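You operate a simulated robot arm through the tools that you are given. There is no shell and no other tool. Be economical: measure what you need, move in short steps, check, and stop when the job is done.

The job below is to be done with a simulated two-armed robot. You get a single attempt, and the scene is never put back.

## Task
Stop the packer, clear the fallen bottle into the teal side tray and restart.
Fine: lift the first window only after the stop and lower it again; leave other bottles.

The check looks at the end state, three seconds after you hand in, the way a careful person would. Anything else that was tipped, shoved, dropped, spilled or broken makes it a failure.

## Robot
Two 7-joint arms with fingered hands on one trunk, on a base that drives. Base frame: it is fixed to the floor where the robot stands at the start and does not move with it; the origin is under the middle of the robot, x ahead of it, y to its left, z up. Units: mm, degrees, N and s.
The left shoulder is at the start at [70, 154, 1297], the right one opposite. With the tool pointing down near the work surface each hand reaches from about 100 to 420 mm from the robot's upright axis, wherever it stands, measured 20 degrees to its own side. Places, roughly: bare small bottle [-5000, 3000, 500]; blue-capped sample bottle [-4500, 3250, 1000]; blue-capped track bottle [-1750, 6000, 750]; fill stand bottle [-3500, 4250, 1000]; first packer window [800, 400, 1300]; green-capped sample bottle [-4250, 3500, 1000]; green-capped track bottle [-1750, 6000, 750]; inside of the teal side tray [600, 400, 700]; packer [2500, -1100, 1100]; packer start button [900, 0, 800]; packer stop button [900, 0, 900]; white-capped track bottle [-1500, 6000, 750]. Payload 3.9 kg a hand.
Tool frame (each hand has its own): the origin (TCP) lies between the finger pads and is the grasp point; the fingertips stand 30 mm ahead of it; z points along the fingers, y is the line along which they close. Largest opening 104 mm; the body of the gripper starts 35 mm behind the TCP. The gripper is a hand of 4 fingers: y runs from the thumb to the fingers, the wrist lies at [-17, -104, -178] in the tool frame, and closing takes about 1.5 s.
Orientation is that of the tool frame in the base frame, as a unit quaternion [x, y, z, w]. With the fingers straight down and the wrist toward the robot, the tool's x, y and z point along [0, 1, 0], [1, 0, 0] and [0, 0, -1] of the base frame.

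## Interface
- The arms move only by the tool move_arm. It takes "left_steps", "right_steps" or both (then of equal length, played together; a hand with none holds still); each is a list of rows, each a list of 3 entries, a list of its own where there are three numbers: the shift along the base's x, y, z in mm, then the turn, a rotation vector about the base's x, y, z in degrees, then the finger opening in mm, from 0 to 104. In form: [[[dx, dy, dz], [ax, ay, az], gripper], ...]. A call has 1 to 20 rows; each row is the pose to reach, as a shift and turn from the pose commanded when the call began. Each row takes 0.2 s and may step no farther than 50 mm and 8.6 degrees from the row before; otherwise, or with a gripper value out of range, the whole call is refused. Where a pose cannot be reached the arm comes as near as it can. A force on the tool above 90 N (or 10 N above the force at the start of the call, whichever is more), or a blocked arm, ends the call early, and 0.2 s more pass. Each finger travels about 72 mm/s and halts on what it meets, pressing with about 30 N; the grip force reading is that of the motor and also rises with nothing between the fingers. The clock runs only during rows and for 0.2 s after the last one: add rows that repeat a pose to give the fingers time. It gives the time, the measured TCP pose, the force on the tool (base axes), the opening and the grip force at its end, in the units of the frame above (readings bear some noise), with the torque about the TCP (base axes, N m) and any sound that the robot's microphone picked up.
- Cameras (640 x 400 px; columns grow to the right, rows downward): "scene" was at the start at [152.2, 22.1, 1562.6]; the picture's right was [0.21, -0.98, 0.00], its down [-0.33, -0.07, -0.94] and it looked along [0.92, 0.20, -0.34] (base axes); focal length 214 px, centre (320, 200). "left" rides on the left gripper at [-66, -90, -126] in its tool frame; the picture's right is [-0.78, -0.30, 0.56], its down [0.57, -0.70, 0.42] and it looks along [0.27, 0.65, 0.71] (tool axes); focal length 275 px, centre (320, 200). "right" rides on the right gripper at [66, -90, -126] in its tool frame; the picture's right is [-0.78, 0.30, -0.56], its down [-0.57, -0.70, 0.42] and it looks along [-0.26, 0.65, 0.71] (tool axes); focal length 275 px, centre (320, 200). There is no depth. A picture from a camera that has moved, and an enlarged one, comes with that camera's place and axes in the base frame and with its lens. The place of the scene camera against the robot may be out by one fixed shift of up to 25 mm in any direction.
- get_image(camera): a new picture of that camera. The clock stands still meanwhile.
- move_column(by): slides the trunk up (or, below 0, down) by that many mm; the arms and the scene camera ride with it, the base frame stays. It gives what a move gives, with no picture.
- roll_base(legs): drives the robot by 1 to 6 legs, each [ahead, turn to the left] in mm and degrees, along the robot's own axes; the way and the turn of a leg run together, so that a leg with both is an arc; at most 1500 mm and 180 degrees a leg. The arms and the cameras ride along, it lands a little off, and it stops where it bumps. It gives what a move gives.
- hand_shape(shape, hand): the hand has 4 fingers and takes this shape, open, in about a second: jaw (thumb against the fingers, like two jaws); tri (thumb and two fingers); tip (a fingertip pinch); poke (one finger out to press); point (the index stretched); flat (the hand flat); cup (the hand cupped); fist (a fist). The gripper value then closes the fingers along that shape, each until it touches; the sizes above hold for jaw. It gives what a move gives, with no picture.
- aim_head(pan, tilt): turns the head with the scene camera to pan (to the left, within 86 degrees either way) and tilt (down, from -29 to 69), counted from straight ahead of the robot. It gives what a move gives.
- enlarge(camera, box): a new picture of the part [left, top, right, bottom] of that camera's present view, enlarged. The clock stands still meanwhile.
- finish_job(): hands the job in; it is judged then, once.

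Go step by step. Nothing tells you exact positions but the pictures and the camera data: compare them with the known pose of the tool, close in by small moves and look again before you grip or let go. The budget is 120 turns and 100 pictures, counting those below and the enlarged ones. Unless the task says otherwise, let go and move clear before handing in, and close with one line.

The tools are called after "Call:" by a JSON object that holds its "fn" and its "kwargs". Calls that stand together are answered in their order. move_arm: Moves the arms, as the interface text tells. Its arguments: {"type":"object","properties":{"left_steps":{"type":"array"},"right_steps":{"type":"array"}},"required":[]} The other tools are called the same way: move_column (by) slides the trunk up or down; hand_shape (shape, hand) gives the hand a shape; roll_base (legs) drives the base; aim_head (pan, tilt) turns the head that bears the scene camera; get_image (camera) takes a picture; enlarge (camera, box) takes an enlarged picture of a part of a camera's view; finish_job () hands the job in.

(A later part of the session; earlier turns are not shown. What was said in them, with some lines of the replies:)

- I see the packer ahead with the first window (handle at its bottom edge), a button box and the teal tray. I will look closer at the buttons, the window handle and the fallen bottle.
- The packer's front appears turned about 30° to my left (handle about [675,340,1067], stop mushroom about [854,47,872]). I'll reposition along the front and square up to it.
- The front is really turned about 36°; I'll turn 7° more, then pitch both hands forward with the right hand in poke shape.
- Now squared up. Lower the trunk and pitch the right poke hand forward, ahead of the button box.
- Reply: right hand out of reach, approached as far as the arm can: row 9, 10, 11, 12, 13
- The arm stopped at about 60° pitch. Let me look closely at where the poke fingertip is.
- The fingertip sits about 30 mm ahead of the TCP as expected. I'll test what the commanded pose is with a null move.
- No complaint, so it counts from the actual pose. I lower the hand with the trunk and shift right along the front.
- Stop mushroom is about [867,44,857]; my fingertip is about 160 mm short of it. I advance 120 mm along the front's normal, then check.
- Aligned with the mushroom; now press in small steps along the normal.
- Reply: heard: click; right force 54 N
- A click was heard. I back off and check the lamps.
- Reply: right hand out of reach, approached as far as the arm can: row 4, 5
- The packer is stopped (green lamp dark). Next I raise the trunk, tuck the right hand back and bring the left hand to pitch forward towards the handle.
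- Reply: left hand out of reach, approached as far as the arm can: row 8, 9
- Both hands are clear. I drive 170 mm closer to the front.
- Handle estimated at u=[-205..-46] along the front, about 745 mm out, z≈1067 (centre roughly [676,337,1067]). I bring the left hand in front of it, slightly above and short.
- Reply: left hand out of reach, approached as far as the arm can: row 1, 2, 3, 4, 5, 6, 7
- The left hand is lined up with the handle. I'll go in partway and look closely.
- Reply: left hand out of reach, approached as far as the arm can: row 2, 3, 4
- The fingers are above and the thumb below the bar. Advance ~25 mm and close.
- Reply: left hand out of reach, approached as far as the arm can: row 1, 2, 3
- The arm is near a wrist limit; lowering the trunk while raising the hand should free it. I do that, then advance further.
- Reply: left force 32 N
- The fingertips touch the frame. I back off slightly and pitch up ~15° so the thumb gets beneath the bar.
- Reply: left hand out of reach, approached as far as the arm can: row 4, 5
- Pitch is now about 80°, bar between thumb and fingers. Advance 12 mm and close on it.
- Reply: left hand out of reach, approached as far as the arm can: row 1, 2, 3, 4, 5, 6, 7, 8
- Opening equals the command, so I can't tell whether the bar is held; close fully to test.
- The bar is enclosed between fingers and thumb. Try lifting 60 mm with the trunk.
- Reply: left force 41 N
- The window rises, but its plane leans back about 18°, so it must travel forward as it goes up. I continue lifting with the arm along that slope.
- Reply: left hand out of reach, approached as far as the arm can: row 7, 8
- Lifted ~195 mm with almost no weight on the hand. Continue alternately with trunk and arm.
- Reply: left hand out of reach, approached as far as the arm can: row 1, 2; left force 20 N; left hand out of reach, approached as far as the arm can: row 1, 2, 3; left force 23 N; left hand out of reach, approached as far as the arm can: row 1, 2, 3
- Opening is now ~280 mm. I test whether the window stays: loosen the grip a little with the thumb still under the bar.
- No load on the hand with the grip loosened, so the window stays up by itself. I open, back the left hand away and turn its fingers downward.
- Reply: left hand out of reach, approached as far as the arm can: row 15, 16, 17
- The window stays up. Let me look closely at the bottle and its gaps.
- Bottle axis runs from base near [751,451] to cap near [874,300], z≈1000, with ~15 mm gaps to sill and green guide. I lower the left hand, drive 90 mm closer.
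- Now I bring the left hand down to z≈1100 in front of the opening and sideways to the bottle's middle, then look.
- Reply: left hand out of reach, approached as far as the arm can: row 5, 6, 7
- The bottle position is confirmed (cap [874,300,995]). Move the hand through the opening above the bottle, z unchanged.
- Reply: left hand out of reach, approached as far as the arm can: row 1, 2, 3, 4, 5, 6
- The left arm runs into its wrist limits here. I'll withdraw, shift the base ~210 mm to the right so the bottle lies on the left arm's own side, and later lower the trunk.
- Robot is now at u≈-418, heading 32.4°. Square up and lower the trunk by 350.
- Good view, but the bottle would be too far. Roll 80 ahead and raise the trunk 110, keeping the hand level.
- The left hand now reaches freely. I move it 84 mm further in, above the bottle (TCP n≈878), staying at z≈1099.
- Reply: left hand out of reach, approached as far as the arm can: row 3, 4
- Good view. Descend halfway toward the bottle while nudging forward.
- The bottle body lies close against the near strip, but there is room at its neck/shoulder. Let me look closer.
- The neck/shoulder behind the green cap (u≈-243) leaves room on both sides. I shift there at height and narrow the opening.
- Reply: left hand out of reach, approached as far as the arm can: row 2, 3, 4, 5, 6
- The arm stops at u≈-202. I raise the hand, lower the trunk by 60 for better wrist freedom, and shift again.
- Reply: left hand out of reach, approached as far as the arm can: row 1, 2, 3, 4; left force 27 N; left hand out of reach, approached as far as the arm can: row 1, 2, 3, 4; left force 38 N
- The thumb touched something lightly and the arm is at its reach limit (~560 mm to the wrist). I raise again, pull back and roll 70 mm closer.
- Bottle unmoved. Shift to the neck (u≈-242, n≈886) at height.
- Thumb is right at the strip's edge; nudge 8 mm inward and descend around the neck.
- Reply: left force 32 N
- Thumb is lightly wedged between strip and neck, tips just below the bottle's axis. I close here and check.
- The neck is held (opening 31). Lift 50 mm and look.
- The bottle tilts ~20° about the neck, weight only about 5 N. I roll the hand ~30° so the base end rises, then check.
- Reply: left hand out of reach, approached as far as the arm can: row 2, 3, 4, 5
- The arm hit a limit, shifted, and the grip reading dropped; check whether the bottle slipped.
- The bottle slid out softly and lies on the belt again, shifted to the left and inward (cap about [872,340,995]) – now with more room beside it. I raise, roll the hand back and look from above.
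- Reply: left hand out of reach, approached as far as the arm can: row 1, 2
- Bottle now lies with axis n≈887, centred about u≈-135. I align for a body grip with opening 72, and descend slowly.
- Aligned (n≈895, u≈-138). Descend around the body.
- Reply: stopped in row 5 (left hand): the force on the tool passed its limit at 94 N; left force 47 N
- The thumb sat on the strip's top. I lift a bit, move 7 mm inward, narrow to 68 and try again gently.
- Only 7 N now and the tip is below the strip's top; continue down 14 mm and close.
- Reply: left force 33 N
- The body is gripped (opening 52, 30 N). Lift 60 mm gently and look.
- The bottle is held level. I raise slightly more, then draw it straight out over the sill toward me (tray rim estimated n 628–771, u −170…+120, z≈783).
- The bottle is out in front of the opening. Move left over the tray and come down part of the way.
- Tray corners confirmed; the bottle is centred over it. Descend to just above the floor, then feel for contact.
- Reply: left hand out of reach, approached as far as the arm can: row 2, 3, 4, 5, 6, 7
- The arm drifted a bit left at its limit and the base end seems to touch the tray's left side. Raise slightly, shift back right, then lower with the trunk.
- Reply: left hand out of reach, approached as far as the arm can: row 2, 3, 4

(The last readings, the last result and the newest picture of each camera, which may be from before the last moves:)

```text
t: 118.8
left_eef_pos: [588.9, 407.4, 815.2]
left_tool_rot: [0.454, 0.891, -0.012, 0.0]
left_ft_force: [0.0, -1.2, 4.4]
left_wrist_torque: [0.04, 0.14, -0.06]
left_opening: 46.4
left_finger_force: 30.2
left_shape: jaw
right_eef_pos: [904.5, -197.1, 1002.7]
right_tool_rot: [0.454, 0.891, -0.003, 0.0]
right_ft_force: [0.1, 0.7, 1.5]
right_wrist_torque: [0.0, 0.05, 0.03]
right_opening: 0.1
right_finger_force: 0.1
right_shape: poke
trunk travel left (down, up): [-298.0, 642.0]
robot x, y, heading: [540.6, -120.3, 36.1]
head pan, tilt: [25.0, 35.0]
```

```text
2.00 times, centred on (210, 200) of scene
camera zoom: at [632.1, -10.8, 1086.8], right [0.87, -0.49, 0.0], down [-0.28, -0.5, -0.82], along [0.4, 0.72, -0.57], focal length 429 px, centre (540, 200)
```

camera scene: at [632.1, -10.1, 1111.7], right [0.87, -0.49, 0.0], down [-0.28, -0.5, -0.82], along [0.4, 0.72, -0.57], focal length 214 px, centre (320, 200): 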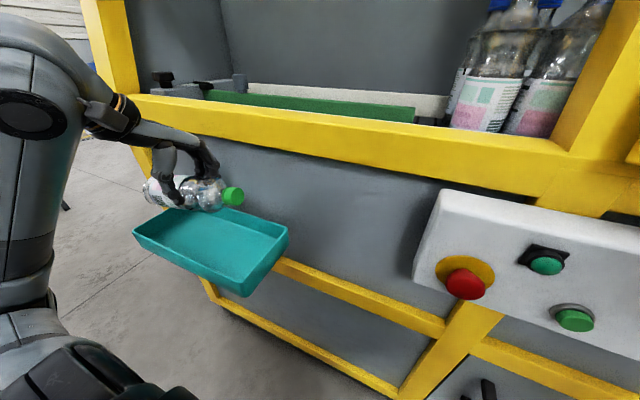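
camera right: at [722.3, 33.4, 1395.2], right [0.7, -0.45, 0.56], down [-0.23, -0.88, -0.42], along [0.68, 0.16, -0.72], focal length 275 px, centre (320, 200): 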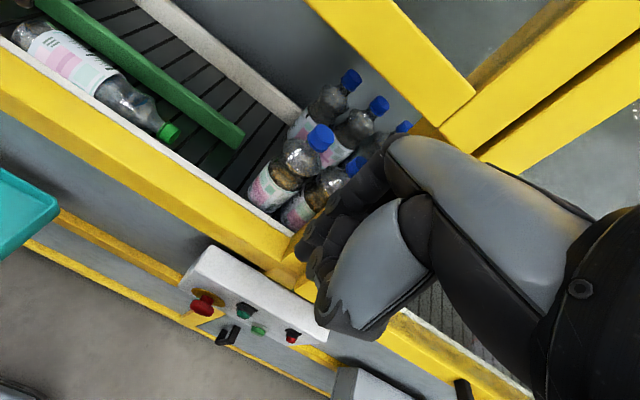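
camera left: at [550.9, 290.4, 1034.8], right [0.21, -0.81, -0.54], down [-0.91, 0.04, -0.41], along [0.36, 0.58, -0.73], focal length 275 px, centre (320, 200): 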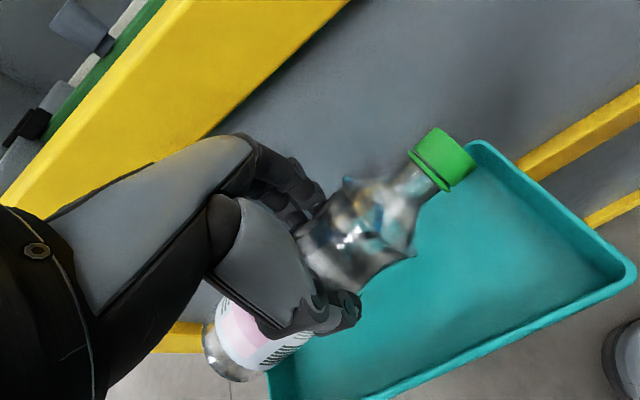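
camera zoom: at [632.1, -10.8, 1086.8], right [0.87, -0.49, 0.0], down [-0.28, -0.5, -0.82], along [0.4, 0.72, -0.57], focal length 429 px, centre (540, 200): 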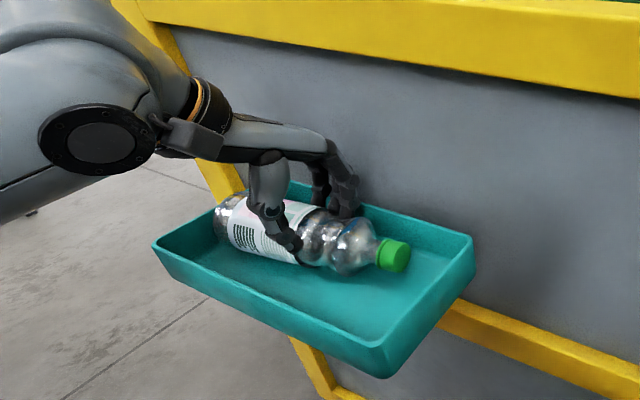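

The bottle rests on the tray floor. Open moderately and rise straight up.

Call:
{"fn": "move_arm", "kwargs": {"left_steps": [[[0, 0, 0], [0, 0, 0], 52], [[0, 0, 0], [0, 0, 0], 60], [[0, 0, 0], [0, 0, 0], 66], [[0, 0, 0], [0, 0, 0], 68], [[0, 0, 0], [0, 0, 0], 68]]}}

Call:
{"fn": "move_column", "kwargs": {"by": 100}}

Call:
{"fn": "get_image", "kwargs": {"camera": "scene"}}

```text
t: 120.0
left_eef_pos: [587.8, 407.3, 815.1]
left_tool_rot: [0.454, 0.891, -0.013, -0.001]
left_ft_force: [0.1, -0.3, -0.6]
left_wrist_torque: [-0.01, -0.04, -0.04]
left_opening: 67.5
left_finger_force: 0.1
left_shape: jaw
right_eef_pos: [902.4, -196.2, 1002.9]
right_tool_rot: [0.454, 0.891, -0.004, -0.001]
right_ft_force: [0.1, 0.3, 0.1]
right_wrist_torque: [0.01, 0.0, 0.0]
right_opening: 0.0
right_finger_force: 0.0
right_shape: poke
trunk travel left (down, up): [-298.0, 642.0]
robot x, y, heading: [537.8, -116.7, 36.0]
head pan, tilt: [25.0, 35.0]
```

```text
t: 121.3
left_eef_pos: [589.7, 406.8, 914.5]
left_tool_rot: [0.453, 0.891, -0.014, -0.001]
left_ft_force: [-0.1, -0.4, 0.2]
left_wrist_torque: [0.01, 0.0, -0.03]
left_opening: 67.9
left_finger_force: 0.1
left_shape: jaw
right_eef_pos: [903.3, -195.7, 1102.9]
right_tool_rot: [0.454, 0.891, -0.003, -0.001]
right_ft_force: [-0.4, 0.3, 0.5]
right_wrist_torque: [0.0, 0.0, 0.0]
right_opening: 0.1
right_finger_force: 0.1
right_shape: poke
trunk travel left (down, up): [-398.0, 542.0]
robot x, y, heading: [535.5, -118.8, 36.1]
head pan, tilt: [25.0, 35.0]
```

```text
12 pictures are left
camera scene: at [632.0, -10.6, 1186.7], right [0.87, -0.49, 0.0], down [-0.28, -0.5, -0.82], along [0.4, 0.72, -0.57], focal length 214 px, centre (320, 200)
```

scene: 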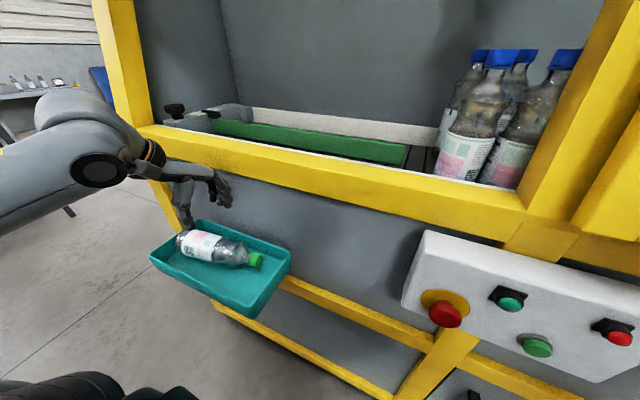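

The bottle lies in the tray. Now I pull the left hand back, raise the trunk and drive back to where I handled the window before.

Call:
{"fn": "move_arm", "kwargs": {"left_steps": [[[-8, -6, 15], [0, 0, 0], 68], [[-20, -15, 30], [0, 0, 0], 68], [[-32, -24, 45], [0, 0, 0], 68], [[-32, -24, 45], [0, 0, 0], 68]]}}

Call:
{"fn": "move_column", "kwargs": {"by": 165}}

Call:
{"fn": "roll_base", "kwargs": {"legs": [[-330, 0], [0, 90], [223, 0], [0, -90], [90, 0]]}}

```text
t: 122.3
left_eef_pos: [557.4, 382.0, 960.7]
left_tool_rot: [0.454, 0.891, -0.014, -0.002]
left_ft_force: [0.3, 0.5, 0.3]
left_wrist_torque: [-0.03, 0.03, 0.02]
left_opening: 67.8
left_finger_force: 0.0
left_shape: jaw
right_eef_pos: [903.3, -196.3, 1103.6]
right_tool_rot: [0.454, 0.891, -0.004, -0.001]
right_ft_force: [-0.7, 0.4, -0.3]
right_wrist_torque: [0.03, 0.01, -0.01]
right_opening: 0.0
right_finger_force: 0.1
right_shape: poke
trunk travel left (down, up): [-398.0, 542.0]
robot x, y, heading: [538.9, -118.0, 36.0]
head pan, tilt: [25.0, 35.0]
```

```text
t: 124.2
left_eef_pos: [557.3, 382.2, 1126.3]
left_tool_rot: [0.454, 0.891, -0.014, -0.001]
left_ft_force: [-0.8, 0.0, -0.1]
left_wrist_torque: [-0.01, -0.03, 0.03]
left_opening: 67.6
left_finger_force: 0.1
left_shape: jaw
right_eef_pos: [904.1, -196.5, 1268.5]
right_tool_rot: [0.454, 0.891, -0.004, -0.001]
right_ft_force: [0.6, -0.2, 0.3]
right_wrist_torque: [-0.02, 0.03, -0.01]
right_opening: 0.0
right_finger_force: 0.0
right_shape: poke
trunk travel left (down, up): [-563.0, 377.0]
robot x, y, heading: [540.5, -118.4, 35.8]
head pan, tilt: [25.0, 35.0]
```

```text
t: 135.9
left_eef_pos: [257.9, 428.7, 1126.8]
left_tool_rot: [0.472, 0.882, -0.013, -0.001]
left_ft_force: [0.4, -0.1, 0.0]
left_wrist_torque: [-0.01, 0.01, 0.03]
left_opening: 67.7
left_finger_force: 0.1
left_shape: jaw
right_eef_pos: [579.4, -163.6, 1267.7]
right_tool_rot: [0.471, 0.882, -0.003, -0.002]
right_ft_force: [0.3, 0.2, -0.1]
right_wrist_torque: [-0.02, 0.02, 0.02]
right_opening: 0.0
right_finger_force: 0.1
right_shape: poke
trunk travel left (down, up): [-563.0, 377.0]
robot x, y, heading: [217.8, -72.3, 33.6]
head pan, tilt: [25.0, 35.0]
```

Small heading fix, then bring the left hand up, pitched forward, in front of the raised handle (bar now about n≈817, z≈1338).

Call:
{"fn": "roll_base", "kwargs": {"legs": [[0, 2.4]]}}

Call:
{"fn": "move_arm", "kwargs": {"left_steps": [[[33, -7, 18], [0, 0, 0], 80], [[65, -14, 35], [0, 0, 0], 90], [[98, -20, 53], [4.7, -6.5, 0], 104], [[131, -27, 70], [9.4, -12.9, 0], 104], [[163, -34, 88], [14.1, -19.4, 0], 104], [[196, -41, 105], [18.8, -25.9, 0], 104], [[229, -47, 123], [23.5, -32.4, 0], 104], [[261, -54, 140], [28.2, -38.8, 0], 104], [[294, -61, 158], [32.9, -45.3, 0], 104], [[327, -68, 175], [37.6, -51.8, 0], 104], [[359, -74, 193], [42.3, -58.2, 0], 104], [[392, -81, 210], [47, -64.7, 0], 104], [[392, -81, 210], [47, -64.7, 0], 104]]}}

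Call:
{"fn": "get_image", "kwargs": {"camera": "left"}}

```text
t: 136.7
left_eef_pos: [237.4, 428.1, 1126.2]
left_tool_rot: [0.453, 0.891, -0.013, -0.002]
left_ft_force: [0.0, -0.2, 0.3]
left_wrist_torque: [0.01, 0.0, 0.0]
left_opening: 67.4
left_finger_force: 0.1
left_shape: jaw
right_eef_pos: [584.8, -149.9, 1266.9]
right_tool_rot: [0.453, 0.891, -0.003, -0.002]
right_ft_force: [-0.5, 1.3, -0.8]
right_wrist_torque: [0.01, -0.03, 0.03]
right_opening: 0.1
right_finger_force: 0.0
right_shape: poke
trunk travel left (down, up): [-563.0, 377.0]
robot x, y, heading: [218.9, -72.8, 36.1]
head pan, tilt: [25.0, 35.0]
```

```text
t: 139.5
left_eef_pos: [629.7, 348.9, 1337.1]
left_tool_rot: [0.353, 0.688, 0.563, 0.292]
left_ft_force: [0.1, 0.1, -0.6]
left_wrist_torque: [0.02, -0.03, 0.02]
left_opening: 104.1
left_finger_force: 0.1
left_shape: jaw
left hand out of reach, approached as far as the arm can: row 5, 6, 7
right_eef_pos: [582.1, -149.1, 1267.5]
right_tool_rot: [0.453, 0.891, -0.003, 0.0]
right_ft_force: [0.1, -0.4, -0.6]
right_wrist_torque: [0.01, 0.0, -0.01]
right_opening: 0.1
right_finger_force: 0.0
right_shape: poke
trunk travel left (down, up): [-563.0, 377.0]
robot x, y, heading: [220.6, -69.9, 36.0]
head pan, tilt: [25.0, 35.0]
```

```text
11 pictures are left
camera left: at [553.4, 214.6, 1273.7], right [0.85, -0.35, -0.4], down [-0.1, 0.63, -0.77], along [0.52, 0.7, 0.5], focal length 275 px, centre (320, 200)
```

left: 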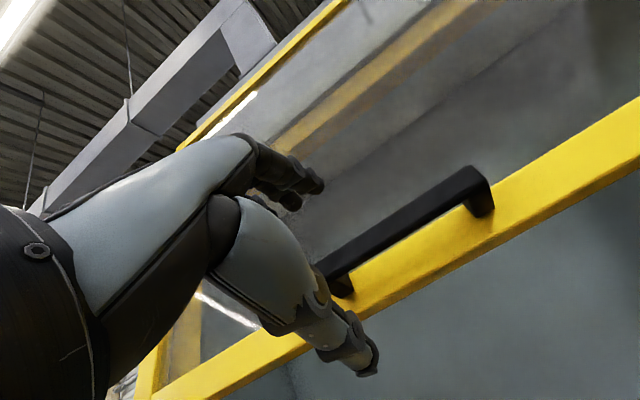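

Handle spans u≈-198…-58 at z≈1338. Move in along the normal and close around the bar as before.

Call:
{"fn": "move_arm", "kwargs": {"left_steps": [[[21, 9, 1], [0, 0, 0], 104], [[42, 18, 2], [0, 0, 0], 104], [[63, 27, 3], [0, 0, 0], 104], [[76, 33, 3], [0, 0, 0], 104], [[85, 37, 3], [0, 0, 0], 104], [[85, 37, 3], [0, 0, 0], 104]]}}

Call:
{"fn": "get_image", "kwargs": {"camera": "left"}}

```text
t: 140.9
left_eef_pos: [683.9, 389.1, 1341.6]
left_tool_rot: [0.354, 0.688, 0.562, 0.291]
left_ft_force: [-0.1, -0.4, 0.0]
left_wrist_torque: [0.01, -0.01, 0.0]
left_opening: 104.2
left_finger_force: 0.1
left_shape: jaw
left hand out of reach, approached as far as the arm can: row 3, 4, 5, 6
right_eef_pos: [584.0, -150.1, 1267.4]
right_tool_rot: [0.453, 0.892, -0.003, 0.0]
right_ft_force: [0.2, 0.4, 0.8]
right_wrist_torque: [-0.02, 0.0, 0.03]
right_opening: 0.3
right_finger_force: 0.1
right_shape: poke
trunk travel left (down, up): [-563.0, 377.0]
robot x, y, heading: [219.0, -73.5, 36.2]
head pan, tilt: [25.0, 35.0]
```

```text
10 pictures are left
camera left: at [607.0, 253.3, 1278.5], right [0.85, -0.35, -0.4], down [-0.1, 0.63, -0.77], along [0.52, 0.7, 0.49], focal length 275 px, centre (320, 200)
```

left: 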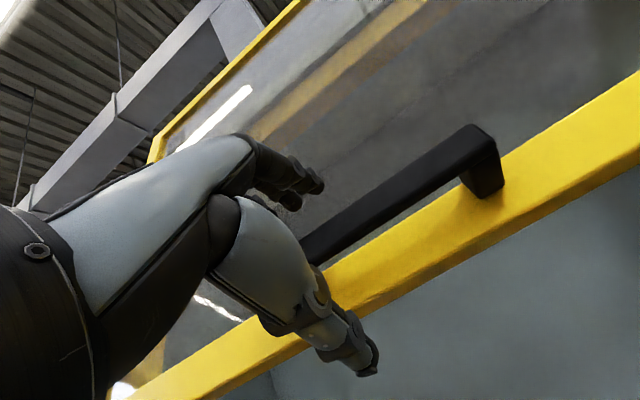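

23 mm short because the base stands further back than before; roll 22 mm ahead and close.

Call:
{"fn": "roll_base", "kwargs": {"legs": [[22, 0]]}}

Call:
{"fn": "move_arm", "kwargs": {"left_steps": [[[0, 0, 0], [0, 0, 0], 80], [[0, 0, 0], [0, 0, 0], 55], [[0, 0, 0], [0, 0, 0], 30], [[0, 0, 0], [0, 0, 0], 10], [[0, 0, 0], [0, 0, 0], 0], [[0, 0, 0], [0, 0, 0], 0], [[0, 0, 0], [0, 0, 0], 0]]}}

Call:
{"fn": "enlarge", "kwargs": {"camera": "left", "box": [220, 80, 520, 320]}}

```text
t: 141.7
left_eef_pos: [699.9, 400.6, 1341.8]
left_tool_rot: [0.354, 0.688, 0.563, 0.292]
left_ft_force: [-0.4, 0.7, -0.2]
left_wrist_torque: [-0.04, -0.01, 0.02]
left_opening: 103.8
left_finger_force: 0.1
left_shape: jaw
right_eef_pos: [600.2, -137.2, 1268.1]
right_tool_rot: [0.454, 0.891, -0.002, -0.001]
right_ft_force: [-0.2, -0.5, 0.9]
right_wrist_torque: [0.02, 0.01, -0.02]
right_opening: 0.2
right_finger_force: 0.2
right_shape: poke
trunk travel left (down, up): [-563.0, 377.0]
robot x, y, heading: [235.5, -55.7, 35.9]
head pan, tilt: [25.0, 35.0]
```

```text
t: 143.3
left_eef_pos: [700.9, 401.3, 1339.9]
left_tool_rot: [0.354, 0.688, 0.562, 0.291]
left_ft_force: [1.2, 1.4, -2.2]
left_wrist_torque: [0.09, 0.01, -0.03]
left_opening: 3.1
left_finger_force: 29.7
left_shape: jaw
right_eef_pos: [601.6, -135.9, 1267.0]
right_tool_rot: [0.453, 0.892, -0.003, -0.001]
right_ft_force: [0.1, 0.4, -0.6]
right_wrist_torque: [-0.02, -0.03, 0.02]
right_opening: 0.1
right_finger_force: 0.1
right_shape: poke
trunk travel left (down, up): [-563.0, 377.0]
robot x, y, heading: [234.1, -60.3, 36.1]
head pan, tilt: [25.0, 35.0]
```

```text
1.67 times, centred on (370, 200) of left
camera zoom: at [625.4, 266.6, 1277.6], right [0.85, -0.35, -0.4], down [-0.11, 0.62, -0.77], along [0.52, 0.7, 0.49], focal length 459 px, centre (237, 200)
```

zoom: 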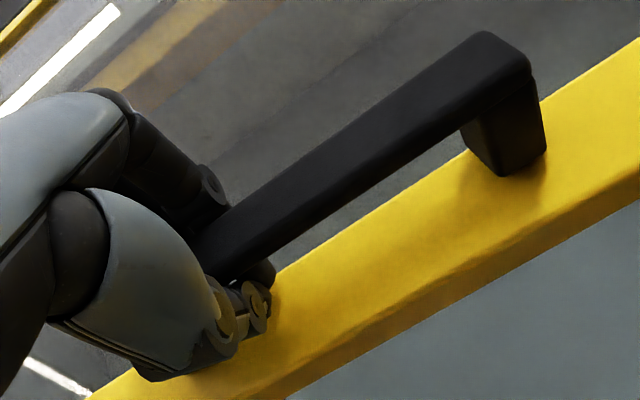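

The bar is enclosed again. Lower along the slope: trunk and arm alternately.

Call:
{"fn": "move_column", "kwargs": {"by": -42}}

Call:
{"fn": "move_arm", "kwargs": {"left_steps": [[[-5, -3, 0], [0, 0, 0], 0], [[-10, -7, -2], [0, 0, 0], 0], [[-12, -9, -2], [0, 0, 0], 0]]}}

Call:
{"fn": "move_column", "kwargs": {"by": -42}}

Call:
{"fn": "move_arm", "kwargs": {"left_steps": [[[-5, -3, 0], [0, 0, 0], 0], [[-9, -7, -2], [0, 0, 0], 0], [[-9, -7, -2], [0, 0, 0], 0]]}}

Call:
{"fn": "move_arm", "kwargs": {"left_steps": [[[-4, -3, -15], [0, 0, 0], 0], [[-8, -6, -35], [0, 0, 0], 0], [[-13, -9, -55], [0, 0, 0], 0], [[-18, -13, -75], [0, 0, 0], 0], [[-23, -16, -95], [0, 0, 0], 0], [[-27, -20, -115], [0, 0, 0], 0], [[-31, -22, -130], [0, 0, 0], 0], [[-31, -22, -130], [0, 0, 0], 0]]}}

Call:
{"fn": "get_image", "kwargs": {"camera": "left"}}

```text
t: 144.2
left_eef_pos: [696.9, 398.5, 1301.0]
left_tool_rot: [0.355, 0.686, 0.563, 0.293]
left_ft_force: [-11.2, -7.1, 2.5]
left_wrist_torque: [0.06, -0.02, -0.12]
left_opening: 2.8
left_finger_force: 30.6
left_shape: jaw
right_eef_pos: [596.5, -137.7, 1227.2]
right_tool_rot: [0.453, 0.891, -0.001, 0.001]
right_ft_force: [-0.7, 0.3, 0.5]
right_wrist_torque: [0.01, 0.0, -0.01]
right_opening: 0.2
right_finger_force: 0.0
right_shape: poke
trunk travel left (down, up): [-521.0, 419.0]
robot x, y, heading: [233.0, -59.0, 35.8]
head pan, tilt: [25.0, 35.0]
```

```text
t: 144.9
left_eef_pos: [692.2, 395.4, 1292.6]
left_tool_rot: [0.356, 0.691, 0.559, 0.29]
left_ft_force: [13.4, 7.6, -0.7]
left_wrist_torque: [-0.02, 0.1, -0.12]
left_opening: 2.6
left_finger_force: 30.0
left_shape: jaw
right_eef_pos: [604.3, -135.0, 1224.6]
right_tool_rot: [0.453, 0.891, -0.004, -0.004]
right_ft_force: [-0.7, 0.1, 0.0]
right_wrist_torque: [0.01, 0.01, 0.02]
right_opening: 0.0
right_finger_force: 0.1
right_shape: poke
trunk travel left (down, up): [-521.0, 419.0]
robot x, y, heading: [235.6, -58.4, 36.0]
head pan, tilt: [25.0, 35.0]
```

```text
t: 145.8
left_eef_pos: [687.7, 391.1, 1254.7]
left_tool_rot: [0.354, 0.688, 0.563, 0.291]
left_ft_force: [-5.1, -1.7, 1.5]
left_wrist_torque: [0.05, 0.05, -0.06]
left_opening: 2.5
left_finger_force: 30.1
left_shape: jaw
right_eef_pos: [599.8, -137.6, 1184.0]
right_tool_rot: [0.453, 0.891, -0.003, 0.0]
right_ft_force: [-0.3, 0.3, 0.0]
right_wrist_torque: [0.02, 0.01, 0.0]
right_opening: 0.0
right_finger_force: 0.1
right_shape: poke
trunk travel left (down, up): [-479.0, 461.0]
robot x, y, heading: [234.5, -62.4, 35.9]
head pan, tilt: [25.0, 35.0]
```

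```text
t: 146.6
left_eef_pos: [684.9, 388.7, 1247.9]
left_tool_rot: [0.356, 0.691, 0.559, 0.29]
left_ft_force: [12.0, 10.1, -3.5]
left_wrist_torque: [-0.02, 0.06, -0.17]
left_opening: 2.8
left_finger_force: 29.9
left_shape: jaw
right_eef_pos: [603.9, -133.7, 1183.3]
right_tool_rot: [0.453, 0.891, -0.005, -0.003]
right_ft_force: [-0.4, -0.2, -0.2]
right_wrist_torque: [0.0, 0.01, -0.02]
right_opening: 0.0
right_finger_force: 0.1
right_shape: poke
trunk travel left (down, up): [-479.0, 461.0]
robot x, y, heading: [234.5, -60.3, 35.9]
head pan, tilt: [25.0, 35.0]
```

```text
t: 148.4
left_eef_pos: [654.6, 368.2, 1115.5]
left_tool_rot: [0.356, 0.691, 0.558, 0.29]
left_ft_force: [27.0, 18.6, -8.5]
left_wrist_torque: [-0.03, 0.14, -0.17]
left_opening: 3.2
left_finger_force: 29.7
left_shape: jaw
right_eef_pos: [608.2, -132.0, 1181.5]
right_tool_rot: [0.454, 0.891, -0.007, -0.002]
right_ft_force: [0.5, -0.2, 0.6]
right_wrist_torque: [-0.01, 0.0, -0.04]
right_opening: 0.0
right_finger_force: 0.1
right_shape: poke
trunk travel left (down, up): [-479.0, 461.0]
robot x, y, heading: [230.9, -59.6, 35.9]
head pan, tilt: [25.0, 35.0]
```

```text
8 pictures are left
camera left: at [577.9, 231.9, 1056.1], right [0.84, -0.35, -0.4], down [-0.11, 0.62, -0.78], along [0.53, 0.7, 0.48], focal length 275 px, centre (320, 200)
```

left: 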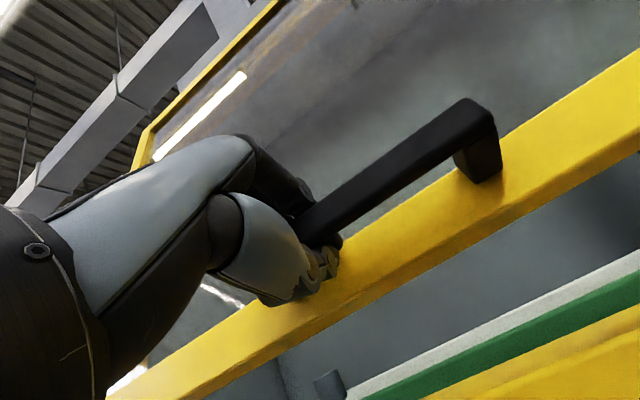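

Down to ~55 mm above closed. Continue with the trunk until it seats.

Call:
{"fn": "move_column", "kwargs": {"by": -38}}

Call:
{"fn": "move_arm", "kwargs": {"left_steps": [[[-2, -2, -6], [0, 0, 0], 0], [[-3, -2, -12], [0, 0, 0], 0], [[-4, -3, -18], [0, 0, 0], 0], [[-5, -4, -22], [0, 0, 0], 0], [[-5, -4, -22], [0, 0, 0], 0]]}}

Call:
{"fn": "aim_head", "kwargs": {"pan": 0, "tilt": 35}}

Call:
{"fn": "get_image", "kwargs": {"camera": "scene"}}

```text
t: 149.2
left_eef_pos: [649.9, 362.1, 1083.3]
left_tool_rot: [0.356, 0.689, 0.561, 0.291]
left_ft_force: [6.9, 7.1, -2.6]
left_wrist_torque: [0.0, 0.09, -0.04]
left_opening: 3.1
left_finger_force: 30.2
left_shape: jaw
right_eef_pos: [601.5, -135.0, 1145.6]
right_tool_rot: [0.455, 0.891, -0.004, -0.002]
right_ft_force: [0.3, 0.2, 0.2]
right_wrist_torque: [0.0, 0.02, -0.03]
right_opening: 0.0
right_finger_force: 0.1
right_shape: poke
trunk travel left (down, up): [-441.0, 499.0]
robot x, y, heading: [235.6, -61.1, 35.9]
head pan, tilt: [25.0, 35.0]
```

```text
t: 150.4
left_eef_pos: [645.2, 360.3, 1061.2]
left_tool_rot: [0.355, 0.689, 0.561, 0.291]
left_ft_force: [8.4, 5.2, 1.0]
left_wrist_torque: [0.01, 0.06, -0.05]
left_opening: 2.6
left_finger_force: 30.1
left_shape: jaw
right_eef_pos: [603.3, -135.6, 1145.9]
right_tool_rot: [0.455, 0.891, -0.003, -0.001]
right_ft_force: [0.2, 0.3, -0.3]
right_wrist_torque: [-0.01, 0.03, 0.01]
right_opening: 0.1
right_finger_force: 0.1
right_shape: poke
trunk travel left (down, up): [-441.0, 499.0]
robot x, y, heading: [234.6, -60.4, 36.0]
head pan, tilt: [25.0, 35.0]
```

```text
t: 151.3
left_eef_pos: [643.8, 359.7, 1061.3]
left_tool_rot: [0.354, 0.689, 0.562, 0.29]
left_ft_force: [8.1, 4.5, 0.5]
left_wrist_torque: [0.0, 0.1, -0.04]
left_opening: 3.1
left_finger_force: 30.0
left_shape: jaw
right_eef_pos: [602.8, -136.6, 1145.5]
right_tool_rot: [0.454, 0.891, -0.004, -0.001]
right_ft_force: [-0.4, -0.1, 0.8]
right_wrist_torque: [0.0, -0.03, -0.01]
right_opening: 0.1
right_finger_force: 0.0
right_shape: poke
trunk travel left (down, up): [-441.0, 499.0]
robot x, y, heading: [235.8, -56.9, 36.2]
head pan, tilt: [0.0, 35.0]
```

```text
7 pictures are left
camera scene: at [360.3, 24.9, 1229.5], right [0.59, -0.81, 0.0], down [-0.47, -0.34, -0.82], along [0.66, 0.48, -0.58], focal length 214 px, centre (320, 200)
```

scene: 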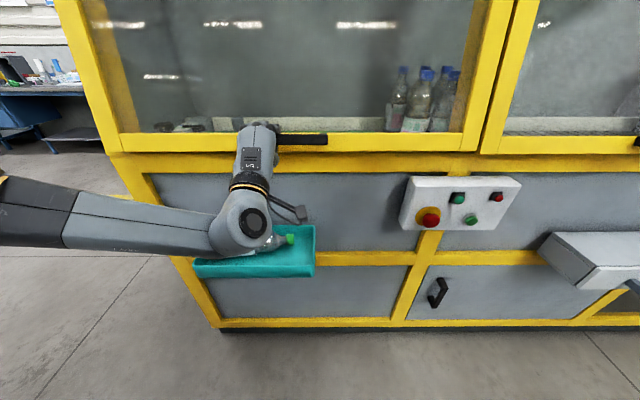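

Window looks nearly or fully down; push a few more mm until it resists.

Call:
{"fn": "move_arm", "kwargs": {"left_steps": [[[1, 1, -4], [0, 0, 0], 0], [[1, 1, -8], [0, 0, 0], 0], [[1, 1, -12], [0, 0, 0], 0], [[1, 1, -12], [0, 0, 0], 0]]}}

```text
t: 152.3
left_eef_pos: [642.6, 359.4, 1052.9]
left_tool_rot: [0.354, 0.687, 0.563, 0.292]
left_ft_force: [1.7, 3.0, 11.3]
left_wrist_torque: [-0.01, 0.05, -0.03]
left_opening: 3.2
left_finger_force: 29.6
left_shape: jaw
right_eef_pos: [601.7, -137.1, 1146.4]
right_tool_rot: [0.454, 0.891, -0.003, 0.0]
right_ft_force: [-0.2, 0.2, 0.6]
right_wrist_torque: [-0.01, -0.03, 0.0]
right_opening: 0.0
right_finger_force: 0.0
right_shape: poke
trunk travel left (down, up): [-441.0, 499.0]
robot x, y, heading: [237.9, -63.0, 35.7]
head pan, tilt: [0.0, 35.0]
```

Call:
{"fn": "move_arm", "kwargs": {"left_steps": [[[0, 0, -4], [0, 0, 0], 0], [[0, 0, -8], [0, 0, 0], 0], [[0, 0, -8], [0, 0, 0], 0]]}}

Call:
{"fn": "enlarge", "kwargs": {"camera": "left", "box": [220, 100, 640, 400]}}

```text
t: 153.1
left_eef_pos: [643.5, 358.3, 1047.4]
left_tool_rot: [0.352, 0.685, 0.565, 0.294]
left_ft_force: [8.2, 8.6, 35.9]
left_wrist_torque: [-0.11, 0.18, -0.05]
left_opening: 3.6
left_finger_force: 29.9
left_shape: jaw
right_eef_pos: [599.4, -138.3, 1146.0]
right_tool_rot: [0.454, 0.891, -0.001, -0.001]
right_ft_force: [-1.0, 0.3, -0.4]
right_wrist_torque: [0.03, 0.03, -0.01]
right_opening: 0.1
right_finger_force: 0.1
right_shape: poke
trunk travel left (down, up): [-441.0, 499.0]
robot x, y, heading: [236.6, -60.3, 35.8]
head pan, tilt: [0.0, 35.0]
```

```text
1.33 times, centred on (430, 250) of left
camera zoom: at [567.3, 223.5, 984.4], right [0.85, -0.35, -0.39], down [-0.1, 0.63, -0.77], along [0.52, 0.7, 0.5], focal length 367 px, centre (173, 133)
```

zoom: 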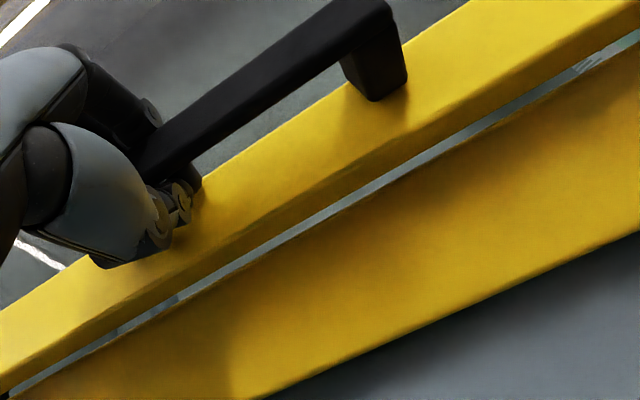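

The window is seated (36 N resistance, same narrow line as at the start). Release the handle and back off.

Call:
{"fn": "move_arm", "kwargs": {"left_steps": [[[0, 0, 4], [0, 0, 0], 30], [[0, 0, 6], [0, 0, 0], 60], [[0, 0, 6], [0, 0, 0], 90], [[0, 0, 6], [0, 0, 0], 104], [[-4, -3, 6], [0, 0, 0], 104], [[-24, -18, 6], [0, 0, 0], 104], [[-48, -35, 6], [0, 0, 0], 104], [[-73, -53, 6], [0, 0, 0], 104], [[-73, -53, 6], [0, 0, 0], 104]]}}

Call:
{"fn": "roll_base", "kwargs": {"legs": [[-180, 0], [0, -90], [130, 0], [0, 90]]}}

Call:
{"fn": "get_image", "kwargs": {"camera": "scene"}}

```text
t: 155.1
left_eef_pos: [569.8, 306.3, 1048.6]
left_tool_rot: [0.355, 0.688, 0.561, 0.292]
left_ft_force: [0.2, 0.0, -0.1]
left_wrist_torque: [0.0, 0.0, 0.03]
left_opening: 103.7
left_finger_force: 0.1
left_shape: jaw
right_eef_pos: [602.1, -136.1, 1145.7]
right_tool_rot: [0.453, 0.891, -0.003, -0.001]
right_ft_force: [-0.3, 0.3, 0.4]
right_wrist_torque: [0.01, 0.02, -0.01]
right_opening: 0.0
right_finger_force: 0.1
right_shape: poke
trunk travel left (down, up): [-441.0, 499.0]
robot x, y, heading: [235.0, -59.1, 35.8]
head pan, tilt: [0.0, 35.0]
```

```text
t: 165.1
left_eef_pos: [522.5, 69.7, 1048.9]
left_tool_rot: [0.377, 0.676, 0.552, 0.31]
left_ft_force: [0.5, 0.7, 0.7]
left_wrist_torque: [0.0, -0.01, 0.04]
left_opening: 103.8
left_finger_force: 0.1
left_shape: jaw
right_eef_pos: [525.3, -375.0, 1145.3]
right_tool_rot: [0.483, 0.876, -0.003, -0.001]
right_ft_force: [0.2, 0.7, -0.9]
right_wrist_torque: [-0.02, -0.02, -0.01]
right_opening: 0.3
right_finger_force: 0.1
right_shape: poke
trunk travel left (down, up): [-441.0, 499.0]
robot x, y, heading: [164.0, -272.8, 32.4]
head pan, tilt: [0.0, 35.0]
```

```text
5 pictures are left
camera scene: at [293.5, -197.3, 1229.8], right [0.53, -0.85, 0.0], down [-0.49, -0.31, -0.82], along [0.69, 0.44, -0.57], focal length 214 px, centre (320, 200)
```

scene: 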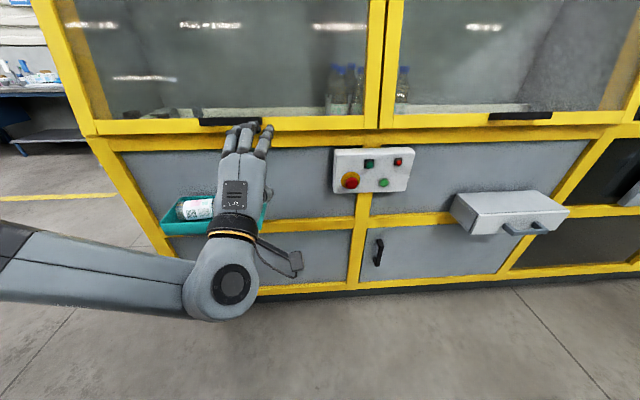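

The window is shut and the bottle is in the tray. Square up, lower the trunk and bring the right poke hand toward the green start button (estimated [935,-47,848]).

Call:
{"fn": "roll_base", "kwargs": {"legs": [[0, 3.6]]}}

Call:
{"fn": "move_column", "kwargs": {"by": -183}}

Call:
{"fn": "move_arm", "kwargs": {"right_steps": [[[24, 18, -8], [0, 0, 0], 0], [[49, 37, -15], [0, 0, 0], 0], [[73, 55, -23], [4.4, -6.1, 0], 0], [[98, 74, -30], [8.8, -12.1, 0], 0], [[122, 92, -38], [13.2, -18.2, 0], 0], [[146, 111, -46], [17.6, -24.3, 0], 0], [[171, 130, -53], [22, -30.3, 0], 0], [[195, 148, -61], [26.5, -36.4, 0], 0], [[220, 167, -68], [30.9, -42.5, 0], 0], [[244, 185, -76], [35.3, -48.5, 0], 0], [[268, 204, -84], [35.3, -48.5, 0], 0], [[293, 223, -91], [35.3, -48.5, 0], 0], [[317, 241, -99], [35.3, -48.5, 0], 0], [[317, 241, -99], [35.3, -48.5, 0], 0]]}}

```text
t: 166.0
left_eef_pos: [502.0, 91.1, 1050.7]
left_tool_rot: [0.356, 0.688, 0.561, 0.292]
left_ft_force: [0.2, -0.8, -0.2]
left_wrist_torque: [-0.02, 0.02, 0.01]
left_opening: 103.8
left_finger_force: 0.0
left_shape: jaw
right_eef_pos: [529.5, -352.4, 1146.5]
right_tool_rot: [0.455, 0.89, -0.003, -0.001]
right_ft_force: [0.0, 0.3, -0.4]
right_wrist_torque: [0.0, -0.03, 0.02]
right_opening: 0.0
right_finger_force: 0.0
right_shape: poke
trunk travel left (down, up): [-441.0, 499.0]
robot x, y, heading: [164.4, -273.3, 35.6]
head pan, tilt: [0.0, 35.0]
```

```text
t: 168.0
left_eef_pos: [501.8, 91.2, 866.6]
left_tool_rot: [0.357, 0.688, 0.56, 0.293]
left_ft_force: [-0.5, -0.3, 0.4]
left_wrist_torque: [-0.03, 0.02, -0.01]
left_opening: 103.7
left_finger_force: 0.1
left_shape: jaw
right_eef_pos: [530.5, -352.2, 963.2]
right_tool_rot: [0.455, 0.891, -0.003, -0.002]
right_ft_force: [0.1, 0.1, 0.1]
right_wrist_torque: [0.05, 0.04, 0.0]
right_opening: 0.1
right_finger_force: 0.0
right_shape: poke
trunk travel left (down, up): [-258.0, 682.0]
robot x, y, heading: [167.2, -277.4, 36.1]
head pan, tilt: [0.0, 35.0]
```

```text
t: 171.0
left_eef_pos: [501.4, 90.7, 866.6]
left_tool_rot: [0.357, 0.688, 0.561, 0.293]
left_ft_force: [-0.4, 0.3, 1.2]
left_wrist_torque: [0.01, 0.05, -0.04]
left_opening: 103.7
left_finger_force: 0.1
left_shape: jaw
right_eef_pos: [847.4, -111.4, 863.3]
right_tool_rot: [0.395, 0.772, 0.444, 0.226]
right_ft_force: [-0.3, 0.0, -0.7]
right_wrist_torque: [0.0, 0.03, 0.0]
right_opening: 0.0
right_finger_force: 0.0
right_shape: poke
trunk travel left (down, up): [-258.0, 682.0]
robot x, y, heading: [168.5, -275.4, 35.7]
head pan, tilt: [0.0, 35.0]
```

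In position ~80 mm short of the button; one look to verify.

Call:
{"fn": "get_image", "kwargs": {"camera": "right"}}

```text
4 pictures are left
camera right: at [684.9, -147.1, 851.1], right [0.19, -0.82, 0.53], down [0.34, -0.45, -0.82], along [0.92, 0.34, 0.2], focal length 275 px, centre (320, 200)
```

right: 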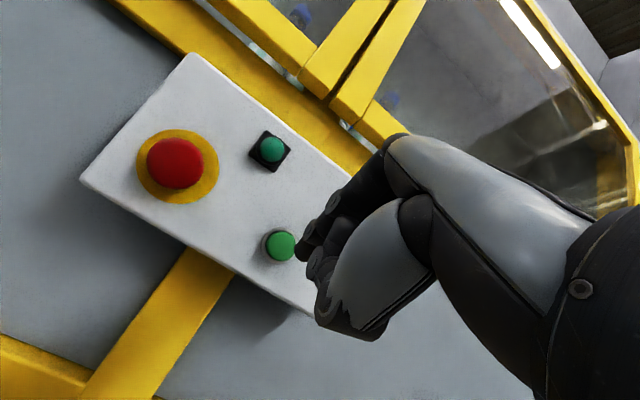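

Aligned with the green button. Press in small steps.

Call:
{"fn": "move_arm", "kwargs": {"right_steps": [[[20, 15, 0], [0, 0, 0], 0], [[40, 30, 0], [0, 0, 0], 0], [[57, 42, 0], [0, 0, 0], 0], [[63, 47, 0], [0, 0, 0], 0], [[68, 50, 0], [0, 0, 0], 0], [[73, 54, 0], [0, 0, 0], 0], [[76, 56, 0], [0, 0, 0], 0], [[76, 56, 0], [0, 0, 0], 0]]}}

```text
t: 172.8
left_eef_pos: [496.9, 88.8, 868.6]
left_tool_rot: [0.355, 0.685, 0.564, 0.293]
left_ft_force: [0.2, -0.1, -0.3]
left_wrist_torque: [0.03, 0.03, 0.02]
left_opening: 103.5
left_finger_force: 0.1
left_shape: jaw
right_eef_pos: [919.4, -59.0, 865.8]
right_tool_rot: [0.393, 0.772, 0.446, 0.223]
right_ft_force: [-40.2, -29.6, -9.5]
right_wrist_torque: [-0.46, 0.71, -0.13]
right_opening: 0.0
right_finger_force: 0.0
right_shape: poke
trunk travel left (down, up): [-258.0, 682.0]
robot x, y, heading: [163.2, -274.9, 35.6]
head pan, tilt: [0.0, 35.0]
heard: click
```

A click was heard. Back off and check the lamp and the whole scene.

Call:
{"fn": "move_arm", "kwargs": {"right_steps": [[[-24, -18, 0], [0, 0, 0], 0], [[-49, -35, 0], [0, 0, 0], 0], [[-73, -53, 0], [0, 0, 0], 0], [[-97, -70, 0], [0, 0, 0], 0], [[-97, -70, 0], [0, 0, 0], 0]]}}

Call:
{"fn": "aim_head", "kwargs": {"pan": 10, "tilt": 10}}

Call:
{"fn": "get_image", "kwargs": {"camera": "scene"}}

Call:
{"fn": "get_image", "kwargs": {"camera": "right"}}

```text
t: 174.0
left_eef_pos: [500.9, 91.5, 865.9]
left_tool_rot: [0.356, 0.687, 0.561, 0.293]
left_ft_force: [0.2, 0.4, -0.2]
left_wrist_torque: [0.0, 0.0, 0.01]
left_opening: 103.7
left_finger_force: 0.1
left_shape: jaw
right_eef_pos: [825.4, -126.1, 865.1]
right_tool_rot: [0.396, 0.772, 0.444, 0.225]
right_ft_force: [-0.4, -0.5, -0.2]
right_wrist_torque: [0.01, -0.02, 0.01]
right_opening: 0.0
right_finger_force: 0.0
right_shape: poke
trunk travel left (down, up): [-258.0, 682.0]
robot x, y, heading: [165.1, -269.8, 35.5]
head pan, tilt: [0.0, 35.0]
```

```text
t: 174.9
left_eef_pos: [501.8, 91.3, 866.4]
left_tool_rot: [0.355, 0.688, 0.562, 0.292]
left_ft_force: [0.8, 0.3, 0.3]
left_wrist_torque: [0.0, 0.03, -0.03]
left_opening: 103.7
left_finger_force: 0.1
left_shape: jaw
right_eef_pos: [825.9, -127.3, 865.4]
right_tool_rot: [0.395, 0.772, 0.444, 0.225]
right_ft_force: [0.5, 0.3, -0.5]
right_wrist_torque: [0.0, 0.02, 0.01]
right_opening: 0.0
right_finger_force: 0.1
right_shape: poke
trunk travel left (down, up): [-258.0, 682.0]
robot x, y, heading: [165.0, -275.3, 35.6]
head pan, tilt: [10.0, 10.0]
```

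```text
3 pictures are left
camera scene: at [282.2, -175.3, 1086.8], right [0.71, -0.7, 0.0], down [-0.12, -0.12, -0.98], along [0.69, 0.7, -0.17], focal length 214 px, centre (320, 200)
```

scene: 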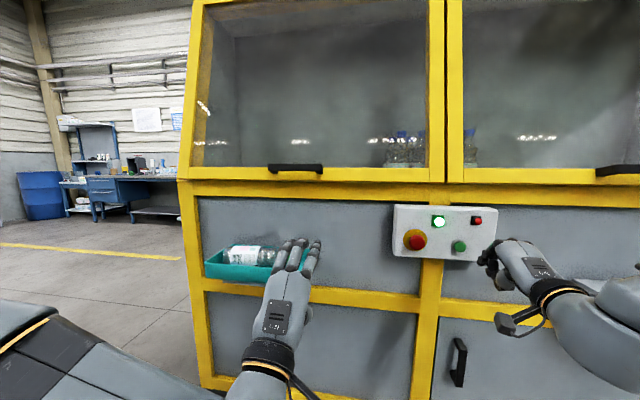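

```text
2 pictures are left
camera right: at [663.8, -162.4, 853.4], right [0.19, -0.82, 0.53], down [0.34, -0.45, -0.82], along [0.92, 0.34, 0.2], focal length 275 px, centre (320, 200)
```

right: 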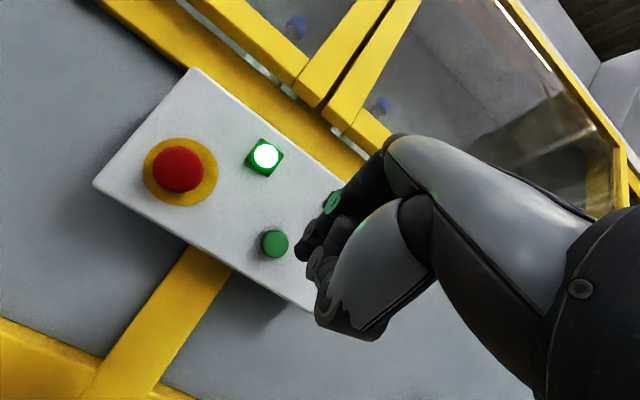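

The green running lamp is lit again, the window is down, the bottle lies in the teal tray and the other bottles still stand. I back the robot away a little and hand in.

Call:
{"fn": "roll_base", "kwargs": {"legs": [[-150, 0]]}}

Call:
{"fn": "finish_job", "kwargs": {}}

```text
t: 176.2
left_eef_pos: [376.7, 2.6, 866.1]
left_tool_rot: [0.355, 0.688, 0.562, 0.292]
left_ft_force: [-0.2, -0.4, -0.9]
left_wrist_torque: [-0.01, -0.02, -0.02]
left_opening: 103.4
left_finger_force: 0.1
left_shape: jaw
right_eef_pos: [700.4, -216.1, 865.2]
right_tool_rot: [0.394, 0.772, 0.444, 0.224]
right_ft_force: [-0.5, 0.4, 0.4]
right_wrist_torque: [-0.01, 0.02, 0.04]
right_opening: 0.0
right_finger_force: 0.1
right_shape: poke
trunk travel left (down, up): [-258.0, 682.0]
robot x, y, heading: [40.1, -364.6, 35.8]
head pan, tilt: [10.0, 10.0]
```

```text
The job is handed in.
```

I stopped the packer, then lifted the first window, moved the fallen bottle into the teal tray, lowered the window and restarted; the green running lamp is lit, and the bottle slipped once, falling back onto the belt, before the second grip held.
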